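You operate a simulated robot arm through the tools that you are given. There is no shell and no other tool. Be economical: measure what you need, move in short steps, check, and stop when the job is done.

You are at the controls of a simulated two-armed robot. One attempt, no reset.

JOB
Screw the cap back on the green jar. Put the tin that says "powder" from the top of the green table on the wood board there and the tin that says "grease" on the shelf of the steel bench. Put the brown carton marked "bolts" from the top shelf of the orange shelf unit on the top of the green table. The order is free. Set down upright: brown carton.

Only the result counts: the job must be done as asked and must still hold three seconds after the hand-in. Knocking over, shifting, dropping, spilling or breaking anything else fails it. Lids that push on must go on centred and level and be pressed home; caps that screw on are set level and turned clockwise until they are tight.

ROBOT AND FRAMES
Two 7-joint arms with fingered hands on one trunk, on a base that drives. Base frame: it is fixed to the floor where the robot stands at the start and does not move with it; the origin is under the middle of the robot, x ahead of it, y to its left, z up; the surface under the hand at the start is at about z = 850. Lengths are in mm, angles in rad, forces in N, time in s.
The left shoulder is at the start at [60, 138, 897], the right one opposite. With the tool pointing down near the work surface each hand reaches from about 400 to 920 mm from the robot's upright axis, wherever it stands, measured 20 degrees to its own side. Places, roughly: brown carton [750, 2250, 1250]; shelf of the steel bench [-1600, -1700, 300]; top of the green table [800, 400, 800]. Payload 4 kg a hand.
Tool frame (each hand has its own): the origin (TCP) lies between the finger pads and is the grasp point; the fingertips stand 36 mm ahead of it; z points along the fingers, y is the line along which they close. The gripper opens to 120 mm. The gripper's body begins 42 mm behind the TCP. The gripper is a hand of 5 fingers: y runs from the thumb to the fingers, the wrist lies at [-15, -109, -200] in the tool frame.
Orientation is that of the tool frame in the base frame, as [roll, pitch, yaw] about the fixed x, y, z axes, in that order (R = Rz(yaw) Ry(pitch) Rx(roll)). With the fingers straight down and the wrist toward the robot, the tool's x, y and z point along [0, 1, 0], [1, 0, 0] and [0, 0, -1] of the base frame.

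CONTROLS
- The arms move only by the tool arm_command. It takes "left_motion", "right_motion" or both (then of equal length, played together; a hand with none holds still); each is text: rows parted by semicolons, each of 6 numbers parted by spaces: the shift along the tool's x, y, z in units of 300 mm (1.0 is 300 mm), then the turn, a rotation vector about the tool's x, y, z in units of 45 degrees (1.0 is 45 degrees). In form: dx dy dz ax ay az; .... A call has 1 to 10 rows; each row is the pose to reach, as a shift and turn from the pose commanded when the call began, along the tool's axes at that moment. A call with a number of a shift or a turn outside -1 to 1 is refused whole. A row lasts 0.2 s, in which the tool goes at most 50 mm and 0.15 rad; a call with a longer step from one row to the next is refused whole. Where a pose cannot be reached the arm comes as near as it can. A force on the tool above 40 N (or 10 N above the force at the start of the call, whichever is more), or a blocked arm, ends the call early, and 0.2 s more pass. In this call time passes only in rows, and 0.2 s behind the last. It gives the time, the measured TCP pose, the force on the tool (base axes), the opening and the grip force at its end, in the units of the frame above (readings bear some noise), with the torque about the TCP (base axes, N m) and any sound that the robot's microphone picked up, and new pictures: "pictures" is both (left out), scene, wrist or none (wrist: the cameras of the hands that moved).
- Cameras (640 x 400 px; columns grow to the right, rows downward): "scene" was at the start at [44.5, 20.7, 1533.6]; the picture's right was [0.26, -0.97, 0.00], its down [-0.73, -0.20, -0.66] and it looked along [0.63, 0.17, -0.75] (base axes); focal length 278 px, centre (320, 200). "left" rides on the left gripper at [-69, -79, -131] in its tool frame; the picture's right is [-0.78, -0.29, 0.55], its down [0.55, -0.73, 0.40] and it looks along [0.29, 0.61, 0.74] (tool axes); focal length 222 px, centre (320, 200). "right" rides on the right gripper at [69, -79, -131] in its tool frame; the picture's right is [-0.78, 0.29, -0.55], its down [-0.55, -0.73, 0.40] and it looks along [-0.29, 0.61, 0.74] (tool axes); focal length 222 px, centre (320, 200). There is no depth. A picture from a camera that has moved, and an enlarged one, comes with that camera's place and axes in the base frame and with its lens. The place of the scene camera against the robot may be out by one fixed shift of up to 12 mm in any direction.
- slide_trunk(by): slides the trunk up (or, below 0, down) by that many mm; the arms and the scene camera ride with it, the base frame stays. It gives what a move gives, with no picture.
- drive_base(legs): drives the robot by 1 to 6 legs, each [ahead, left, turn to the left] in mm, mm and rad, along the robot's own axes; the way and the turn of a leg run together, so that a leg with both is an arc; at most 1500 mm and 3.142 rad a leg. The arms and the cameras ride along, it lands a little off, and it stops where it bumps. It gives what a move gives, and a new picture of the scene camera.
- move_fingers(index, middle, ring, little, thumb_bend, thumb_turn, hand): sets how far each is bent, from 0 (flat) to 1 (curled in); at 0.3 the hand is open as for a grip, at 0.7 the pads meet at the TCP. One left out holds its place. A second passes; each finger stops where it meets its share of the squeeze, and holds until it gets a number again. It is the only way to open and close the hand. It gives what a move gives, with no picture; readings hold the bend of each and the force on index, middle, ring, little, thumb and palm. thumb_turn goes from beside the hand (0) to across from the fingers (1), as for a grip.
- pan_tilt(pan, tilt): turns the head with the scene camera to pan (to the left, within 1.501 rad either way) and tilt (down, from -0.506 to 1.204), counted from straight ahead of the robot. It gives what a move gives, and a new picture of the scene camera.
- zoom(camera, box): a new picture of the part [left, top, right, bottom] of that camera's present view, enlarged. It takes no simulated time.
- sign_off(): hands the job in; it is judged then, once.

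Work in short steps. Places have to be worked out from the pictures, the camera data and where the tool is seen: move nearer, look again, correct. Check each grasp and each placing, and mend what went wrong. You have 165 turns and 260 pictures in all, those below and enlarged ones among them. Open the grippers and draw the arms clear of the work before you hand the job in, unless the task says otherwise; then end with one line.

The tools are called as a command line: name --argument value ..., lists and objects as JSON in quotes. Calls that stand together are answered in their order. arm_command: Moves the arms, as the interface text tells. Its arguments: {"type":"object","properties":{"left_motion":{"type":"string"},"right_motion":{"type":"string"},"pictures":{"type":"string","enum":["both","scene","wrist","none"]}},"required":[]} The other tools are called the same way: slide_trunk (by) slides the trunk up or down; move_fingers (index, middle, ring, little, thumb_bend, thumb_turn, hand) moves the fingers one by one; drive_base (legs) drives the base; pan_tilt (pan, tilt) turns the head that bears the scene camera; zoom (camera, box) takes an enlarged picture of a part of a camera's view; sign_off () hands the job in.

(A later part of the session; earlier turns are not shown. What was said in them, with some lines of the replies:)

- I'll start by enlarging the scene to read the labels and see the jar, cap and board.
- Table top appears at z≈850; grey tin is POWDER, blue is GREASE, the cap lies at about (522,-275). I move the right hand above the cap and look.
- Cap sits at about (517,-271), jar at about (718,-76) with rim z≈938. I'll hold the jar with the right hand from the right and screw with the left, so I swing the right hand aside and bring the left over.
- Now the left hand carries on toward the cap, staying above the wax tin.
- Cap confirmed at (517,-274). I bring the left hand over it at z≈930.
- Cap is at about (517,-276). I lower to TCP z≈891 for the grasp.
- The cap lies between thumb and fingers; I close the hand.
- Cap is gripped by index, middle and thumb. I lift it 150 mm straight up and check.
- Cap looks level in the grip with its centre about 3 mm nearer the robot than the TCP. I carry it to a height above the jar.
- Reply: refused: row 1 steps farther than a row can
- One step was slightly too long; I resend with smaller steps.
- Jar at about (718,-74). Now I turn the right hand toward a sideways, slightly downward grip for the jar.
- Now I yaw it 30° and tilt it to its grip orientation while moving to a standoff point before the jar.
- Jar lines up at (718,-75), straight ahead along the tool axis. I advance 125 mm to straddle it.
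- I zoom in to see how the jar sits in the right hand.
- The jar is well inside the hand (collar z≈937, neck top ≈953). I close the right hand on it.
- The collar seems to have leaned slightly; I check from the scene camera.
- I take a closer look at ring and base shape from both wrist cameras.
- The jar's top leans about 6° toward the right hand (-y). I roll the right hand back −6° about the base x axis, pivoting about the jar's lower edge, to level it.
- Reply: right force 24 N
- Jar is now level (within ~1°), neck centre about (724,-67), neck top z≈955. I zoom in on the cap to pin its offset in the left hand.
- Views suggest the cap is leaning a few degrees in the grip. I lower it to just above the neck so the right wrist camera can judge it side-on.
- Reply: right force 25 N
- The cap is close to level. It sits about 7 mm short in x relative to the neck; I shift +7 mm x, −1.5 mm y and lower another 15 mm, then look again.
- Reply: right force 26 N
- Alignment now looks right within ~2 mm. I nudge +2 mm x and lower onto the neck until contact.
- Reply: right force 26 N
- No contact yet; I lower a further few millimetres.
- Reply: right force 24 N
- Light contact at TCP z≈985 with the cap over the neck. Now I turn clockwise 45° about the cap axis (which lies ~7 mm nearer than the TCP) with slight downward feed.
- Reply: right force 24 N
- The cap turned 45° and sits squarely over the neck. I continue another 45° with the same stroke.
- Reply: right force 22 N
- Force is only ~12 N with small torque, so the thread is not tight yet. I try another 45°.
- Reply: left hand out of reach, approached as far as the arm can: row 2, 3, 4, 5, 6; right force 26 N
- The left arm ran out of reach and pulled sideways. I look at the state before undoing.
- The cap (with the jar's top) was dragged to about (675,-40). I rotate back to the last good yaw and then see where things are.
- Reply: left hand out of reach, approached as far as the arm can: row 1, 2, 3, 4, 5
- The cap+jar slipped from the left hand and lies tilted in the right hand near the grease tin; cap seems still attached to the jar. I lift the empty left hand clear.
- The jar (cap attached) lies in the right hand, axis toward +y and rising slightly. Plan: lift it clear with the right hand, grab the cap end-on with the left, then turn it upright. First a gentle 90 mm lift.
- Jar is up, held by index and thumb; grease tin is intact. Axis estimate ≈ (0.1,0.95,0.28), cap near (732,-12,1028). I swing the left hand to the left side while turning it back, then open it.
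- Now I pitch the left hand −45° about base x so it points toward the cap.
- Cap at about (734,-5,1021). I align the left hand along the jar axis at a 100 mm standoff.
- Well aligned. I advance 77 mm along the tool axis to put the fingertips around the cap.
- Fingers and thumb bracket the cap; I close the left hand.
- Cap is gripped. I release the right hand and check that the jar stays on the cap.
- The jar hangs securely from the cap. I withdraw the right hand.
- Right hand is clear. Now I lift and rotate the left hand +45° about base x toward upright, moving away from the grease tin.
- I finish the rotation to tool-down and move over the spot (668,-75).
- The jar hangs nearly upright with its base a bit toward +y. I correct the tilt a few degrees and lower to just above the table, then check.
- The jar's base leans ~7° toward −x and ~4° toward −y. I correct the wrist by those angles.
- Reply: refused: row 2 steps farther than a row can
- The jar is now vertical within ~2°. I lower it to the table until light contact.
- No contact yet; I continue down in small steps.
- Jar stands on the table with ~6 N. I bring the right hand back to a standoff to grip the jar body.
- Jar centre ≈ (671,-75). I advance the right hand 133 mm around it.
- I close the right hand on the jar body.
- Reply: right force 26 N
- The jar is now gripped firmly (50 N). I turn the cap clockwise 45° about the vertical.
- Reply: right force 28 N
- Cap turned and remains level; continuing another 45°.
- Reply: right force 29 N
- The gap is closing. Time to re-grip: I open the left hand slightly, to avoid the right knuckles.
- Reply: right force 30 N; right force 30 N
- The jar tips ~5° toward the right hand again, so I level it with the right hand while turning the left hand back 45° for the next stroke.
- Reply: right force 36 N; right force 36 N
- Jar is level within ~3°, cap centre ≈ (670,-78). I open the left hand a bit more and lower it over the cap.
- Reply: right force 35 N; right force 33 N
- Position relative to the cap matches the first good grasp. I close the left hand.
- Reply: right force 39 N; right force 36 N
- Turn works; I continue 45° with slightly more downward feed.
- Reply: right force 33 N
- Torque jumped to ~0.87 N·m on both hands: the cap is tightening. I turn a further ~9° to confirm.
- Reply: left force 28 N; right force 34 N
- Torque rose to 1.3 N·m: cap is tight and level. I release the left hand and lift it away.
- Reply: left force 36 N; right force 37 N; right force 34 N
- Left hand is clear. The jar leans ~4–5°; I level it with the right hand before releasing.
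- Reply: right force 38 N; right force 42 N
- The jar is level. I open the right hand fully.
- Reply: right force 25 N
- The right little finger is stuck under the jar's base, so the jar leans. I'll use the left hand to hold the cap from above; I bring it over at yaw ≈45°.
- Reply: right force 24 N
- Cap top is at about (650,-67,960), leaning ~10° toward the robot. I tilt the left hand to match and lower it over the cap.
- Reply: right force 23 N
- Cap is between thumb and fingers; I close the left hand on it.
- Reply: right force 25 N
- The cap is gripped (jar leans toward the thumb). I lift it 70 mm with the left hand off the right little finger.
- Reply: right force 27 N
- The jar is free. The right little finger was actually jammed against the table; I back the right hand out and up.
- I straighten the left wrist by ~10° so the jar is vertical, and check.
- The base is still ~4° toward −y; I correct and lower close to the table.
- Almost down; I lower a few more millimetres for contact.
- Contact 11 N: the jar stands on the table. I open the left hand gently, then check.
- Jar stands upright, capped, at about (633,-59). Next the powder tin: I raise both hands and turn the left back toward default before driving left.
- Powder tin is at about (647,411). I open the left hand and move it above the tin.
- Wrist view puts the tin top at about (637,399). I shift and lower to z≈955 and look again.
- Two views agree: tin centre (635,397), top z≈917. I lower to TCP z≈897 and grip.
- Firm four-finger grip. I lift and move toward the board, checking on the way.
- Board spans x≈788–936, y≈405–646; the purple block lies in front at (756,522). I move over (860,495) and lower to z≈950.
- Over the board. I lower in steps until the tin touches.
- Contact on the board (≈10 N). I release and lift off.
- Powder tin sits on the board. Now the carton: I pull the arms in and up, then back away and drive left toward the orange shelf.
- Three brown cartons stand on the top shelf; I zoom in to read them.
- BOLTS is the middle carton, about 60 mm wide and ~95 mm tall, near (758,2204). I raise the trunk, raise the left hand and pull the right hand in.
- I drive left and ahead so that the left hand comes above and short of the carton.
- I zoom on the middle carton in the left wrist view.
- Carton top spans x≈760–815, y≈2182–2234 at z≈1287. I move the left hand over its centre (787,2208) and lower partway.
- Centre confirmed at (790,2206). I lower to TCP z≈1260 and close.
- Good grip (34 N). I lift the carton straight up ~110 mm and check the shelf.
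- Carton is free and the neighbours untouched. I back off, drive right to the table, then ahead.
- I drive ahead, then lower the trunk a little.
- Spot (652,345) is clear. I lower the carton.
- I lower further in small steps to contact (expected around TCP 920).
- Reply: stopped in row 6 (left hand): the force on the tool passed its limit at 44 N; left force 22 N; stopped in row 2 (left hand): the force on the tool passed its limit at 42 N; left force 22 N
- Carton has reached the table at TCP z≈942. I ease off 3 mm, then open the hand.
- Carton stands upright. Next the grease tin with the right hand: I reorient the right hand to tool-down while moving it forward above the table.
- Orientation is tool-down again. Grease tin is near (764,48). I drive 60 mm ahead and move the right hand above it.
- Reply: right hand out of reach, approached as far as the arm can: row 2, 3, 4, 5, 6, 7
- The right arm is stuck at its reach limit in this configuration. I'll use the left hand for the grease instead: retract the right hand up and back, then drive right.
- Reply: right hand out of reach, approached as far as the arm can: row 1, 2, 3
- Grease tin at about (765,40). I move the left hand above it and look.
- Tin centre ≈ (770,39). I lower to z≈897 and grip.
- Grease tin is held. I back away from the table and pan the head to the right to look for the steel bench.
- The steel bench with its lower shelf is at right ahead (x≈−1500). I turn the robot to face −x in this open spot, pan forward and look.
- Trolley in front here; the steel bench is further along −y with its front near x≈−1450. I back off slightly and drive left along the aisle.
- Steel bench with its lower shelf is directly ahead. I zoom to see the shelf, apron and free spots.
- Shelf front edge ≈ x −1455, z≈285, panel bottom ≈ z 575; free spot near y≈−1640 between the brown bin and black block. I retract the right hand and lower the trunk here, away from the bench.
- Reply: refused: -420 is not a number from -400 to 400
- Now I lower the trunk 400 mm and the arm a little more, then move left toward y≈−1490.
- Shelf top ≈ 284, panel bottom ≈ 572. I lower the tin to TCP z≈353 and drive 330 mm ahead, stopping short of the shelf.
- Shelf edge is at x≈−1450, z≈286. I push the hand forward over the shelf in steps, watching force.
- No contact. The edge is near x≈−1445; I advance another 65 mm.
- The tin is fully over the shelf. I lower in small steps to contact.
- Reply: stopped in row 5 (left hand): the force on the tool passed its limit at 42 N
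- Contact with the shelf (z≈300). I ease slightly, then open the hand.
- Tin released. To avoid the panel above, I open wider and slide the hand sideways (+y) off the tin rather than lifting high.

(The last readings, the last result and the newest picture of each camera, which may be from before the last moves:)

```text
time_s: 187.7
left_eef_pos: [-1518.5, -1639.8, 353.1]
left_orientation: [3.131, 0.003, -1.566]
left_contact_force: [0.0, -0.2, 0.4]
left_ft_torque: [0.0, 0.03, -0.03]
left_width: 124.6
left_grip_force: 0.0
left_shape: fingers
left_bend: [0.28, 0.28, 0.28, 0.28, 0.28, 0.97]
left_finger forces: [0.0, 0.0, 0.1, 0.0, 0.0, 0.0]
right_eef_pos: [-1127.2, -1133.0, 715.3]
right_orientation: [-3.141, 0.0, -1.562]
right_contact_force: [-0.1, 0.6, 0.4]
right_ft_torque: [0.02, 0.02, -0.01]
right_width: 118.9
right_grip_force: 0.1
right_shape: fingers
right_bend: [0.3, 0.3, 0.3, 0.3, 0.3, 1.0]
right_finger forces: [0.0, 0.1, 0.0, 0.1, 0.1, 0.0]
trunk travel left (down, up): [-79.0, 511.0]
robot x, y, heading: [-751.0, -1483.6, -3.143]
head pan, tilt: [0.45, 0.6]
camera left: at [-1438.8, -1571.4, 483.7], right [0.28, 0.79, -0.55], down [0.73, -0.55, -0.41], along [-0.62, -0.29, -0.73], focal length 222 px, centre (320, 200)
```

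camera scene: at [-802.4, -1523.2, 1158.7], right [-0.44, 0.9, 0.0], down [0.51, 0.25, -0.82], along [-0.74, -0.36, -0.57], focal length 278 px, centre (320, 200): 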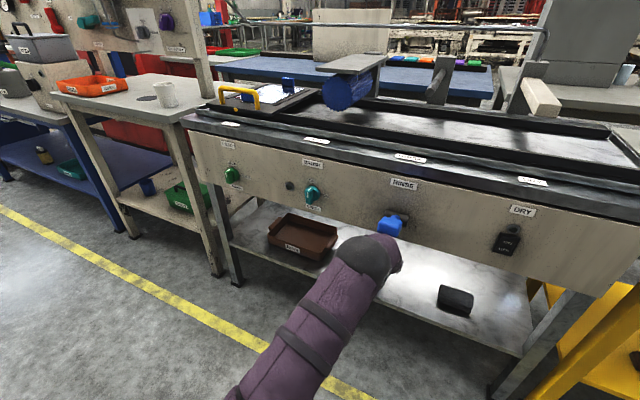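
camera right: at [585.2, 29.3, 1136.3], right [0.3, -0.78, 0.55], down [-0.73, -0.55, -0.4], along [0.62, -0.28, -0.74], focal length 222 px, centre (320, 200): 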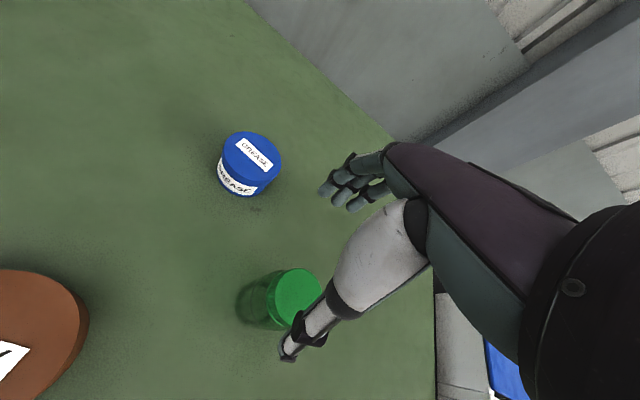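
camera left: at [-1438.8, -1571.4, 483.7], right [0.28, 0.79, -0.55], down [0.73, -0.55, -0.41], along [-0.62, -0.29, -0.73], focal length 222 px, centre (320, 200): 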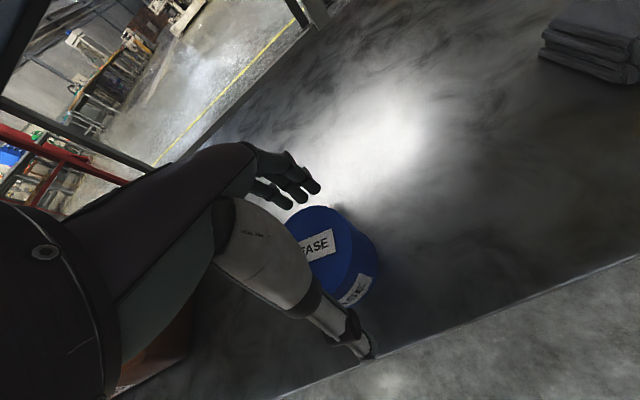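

I slide +y 130 mm slowly.

arm_command --left_motion "-0.05 0 0 0 0 0; -0.12 0 0 0 0 0; -0.2 0 0 0 0 0; -0.28 0 0 0 0 0; -0.36 0 0 0 0 0; -0.44 0 0 0 0 0" --pictures "wrist"

```text
time_s: 189.1
left_eef_pos: [-1521.7, -1506.9, 353.5]
left_orientation: [3.127, 0.001, -1.569]
left_contact_force: [0.5, 0.8, -0.5]
left_ft_torque: [-0.02, -0.01, 0.01]
left_width: 124.3
left_grip_force: 0.0
left_shape: fingers
left_bend: [0.28, 0.28, 0.28, 0.28, 0.28, 0.97]
left_finger forces: [0.0, 0.0, 0.0, 0.1, 0.0, 0.1]
right_eef_pos: [-1127.3, -1133.4, 716.3]
right_orientation: [-3.141, 0.0, -1.561]
right_contact_force: [-1.2, -0.8, 0.5]
right_ft_torque: [0.02, 0.0, 0.0]
right_width: 118.7
right_grip_force: 0.1
right_shape: fingers
right_bend: [0.3, 0.3, 0.3, 0.3, 0.3, 1.0]
right_finger forces: [0.0, 0.0, 0.0, 0.0, 0.0, 0.0]
trunk travel left (down, up): [-79.0, 511.0]
robot x, y, heading: [-754.3, -1486.5, -3.14]
head pan, tilt: [0.45, 0.6]
camera left: at [-1440.8, -1438.2, 484.6], right [0.28, 0.79, -0.55], down [0.73, -0.55, -0.41], along [-0.62, -0.29, -0.73], focal length 222 px, centre (320, 200)
```

left: 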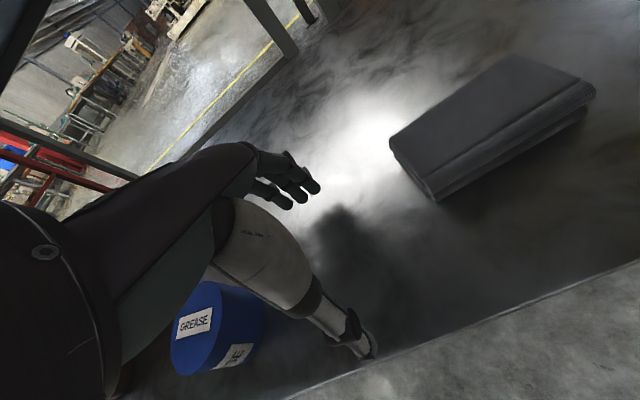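

The tin stayed put. I retract the hand straight back, then drive back and look at the result.

arm_command --left_motion "0 -0.13 0 0 0 0; 0 -0.27 0 0 0 0; 0 -0.41 0 0 0 0; 0 -0.55 0 0 0 0" --pictures "none"

drive_base --legs '[[-350, 0, 0]]'

zoom --camera "scene" --box '[240, 130, 520, 310]'

```text
time_s: 190.1
left_eef_pos: [-1356.0, -1505.6, 350.6]
left_orientation: [3.129, 0.002, -1.566]
left_contact_force: [-0.3, -0.7, 0.1]
left_ft_torque: [0.05, -0.01, -0.01]
left_width: 124.4
left_grip_force: 0.0
left_shape: fingers
left_bend: [0.28, 0.28, 0.28, 0.28, 0.28, 0.97]
left_finger forces: [0.1, 0.0, 0.0, 0.0, 0.0, 0.0]
right_eef_pos: [-1126.8, -1132.8, 717.2]
right_orientation: [-3.14, 0.0, -1.562]
right_contact_force: [-0.3, 0.2, 0.6]
right_ft_torque: [0.01, -0.01, -0.01]
right_width: 118.8
right_grip_force: 0.0
right_shape: fingers
right_bend: [0.3, 0.3, 0.3, 0.3, 0.3, 1.0]
right_finger forces: [0.0, 0.0, 0.0, 0.0, 0.1, 0.1]
trunk travel left (down, up): [-79.0, 511.0]
robot x, y, heading: [-752.7, -1486.4, -3.14]
head pan, tilt: [0.45, 0.6]
```

```text
time_s: 192.4
left_eef_pos: [-997.2, -1502.8, 350.1]
left_orientation: [3.129, 0.001, -1.57]
left_contact_force: [-0.3, 0.6, 0.7]
left_ft_torque: [-0.03, 0.0, -0.02]
left_width: 124.3
left_grip_force: 0.1
left_shape: fingers
left_bend: [0.28, 0.28, 0.28, 0.28, 0.28, 0.97]
left_finger forces: [0.1, 0.0, 0.0, 0.0, 0.1, 0.0]
right_eef_pos: [-767.9, -1130.8, 716.4]
right_orientation: [3.141, -0.001, -1.565]
right_contact_force: [-0.4, 0.3, -0.4]
right_ft_torque: [0.03, 0.01, 0.04]
right_width: 118.6
right_grip_force: 0.0
right_shape: fingers
right_bend: [0.3, 0.3, 0.3, 0.3, 0.3, 1.0]
right_finger forces: [0.1, 0.0, 0.0, 0.1, 0.0, 0.0]
trunk travel left (down, up): [-79.0, 511.0]
robot x, y, heading: [-391.5, -1484.6, -3.143]
head pan, tilt: [0.45, 0.6]
camera scene: at [-443.8, -1522.5, 1158.7], right [-0.44, 0.9, 0.0], down [0.51, 0.25, -0.83], along [-0.74, -0.36, -0.56], focal length 278 px, centre (320, 200)
```

scene: 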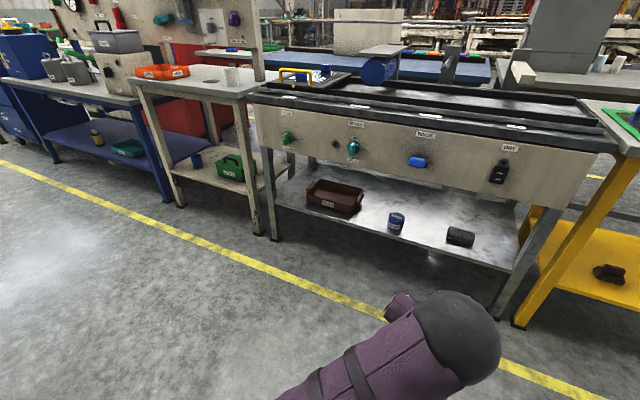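

```text
2.22 times, centred on (380, 220) of scene
camera zoom: at [-443.8, -1522.5, 1158.7], right [-0.44, 0.9, 0.0], down [0.51, 0.25, -0.83], along [-0.74, -0.36, -0.56], focal length 618 px, centre (187, 156)
```

zoom: 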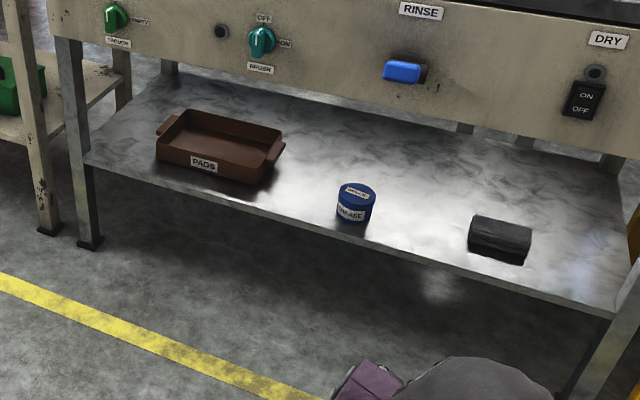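

The grease tin stands upright on the steel bench shelf, and both hands are open and clear. The earlier pictures showed the jar capped and upright, the powder tin on the board and the carton upright on the table, so I hand in.

sign_off

```text
The job is handed in.
```

The job is handed in: green jar capped and tight, powder tin on the wood board, grease tin on the steel bench shelf, bolts carton upright on the green table. While I was capping it the jar tipped over once and was stood up again, so it now sits about 90 mm from where it started.
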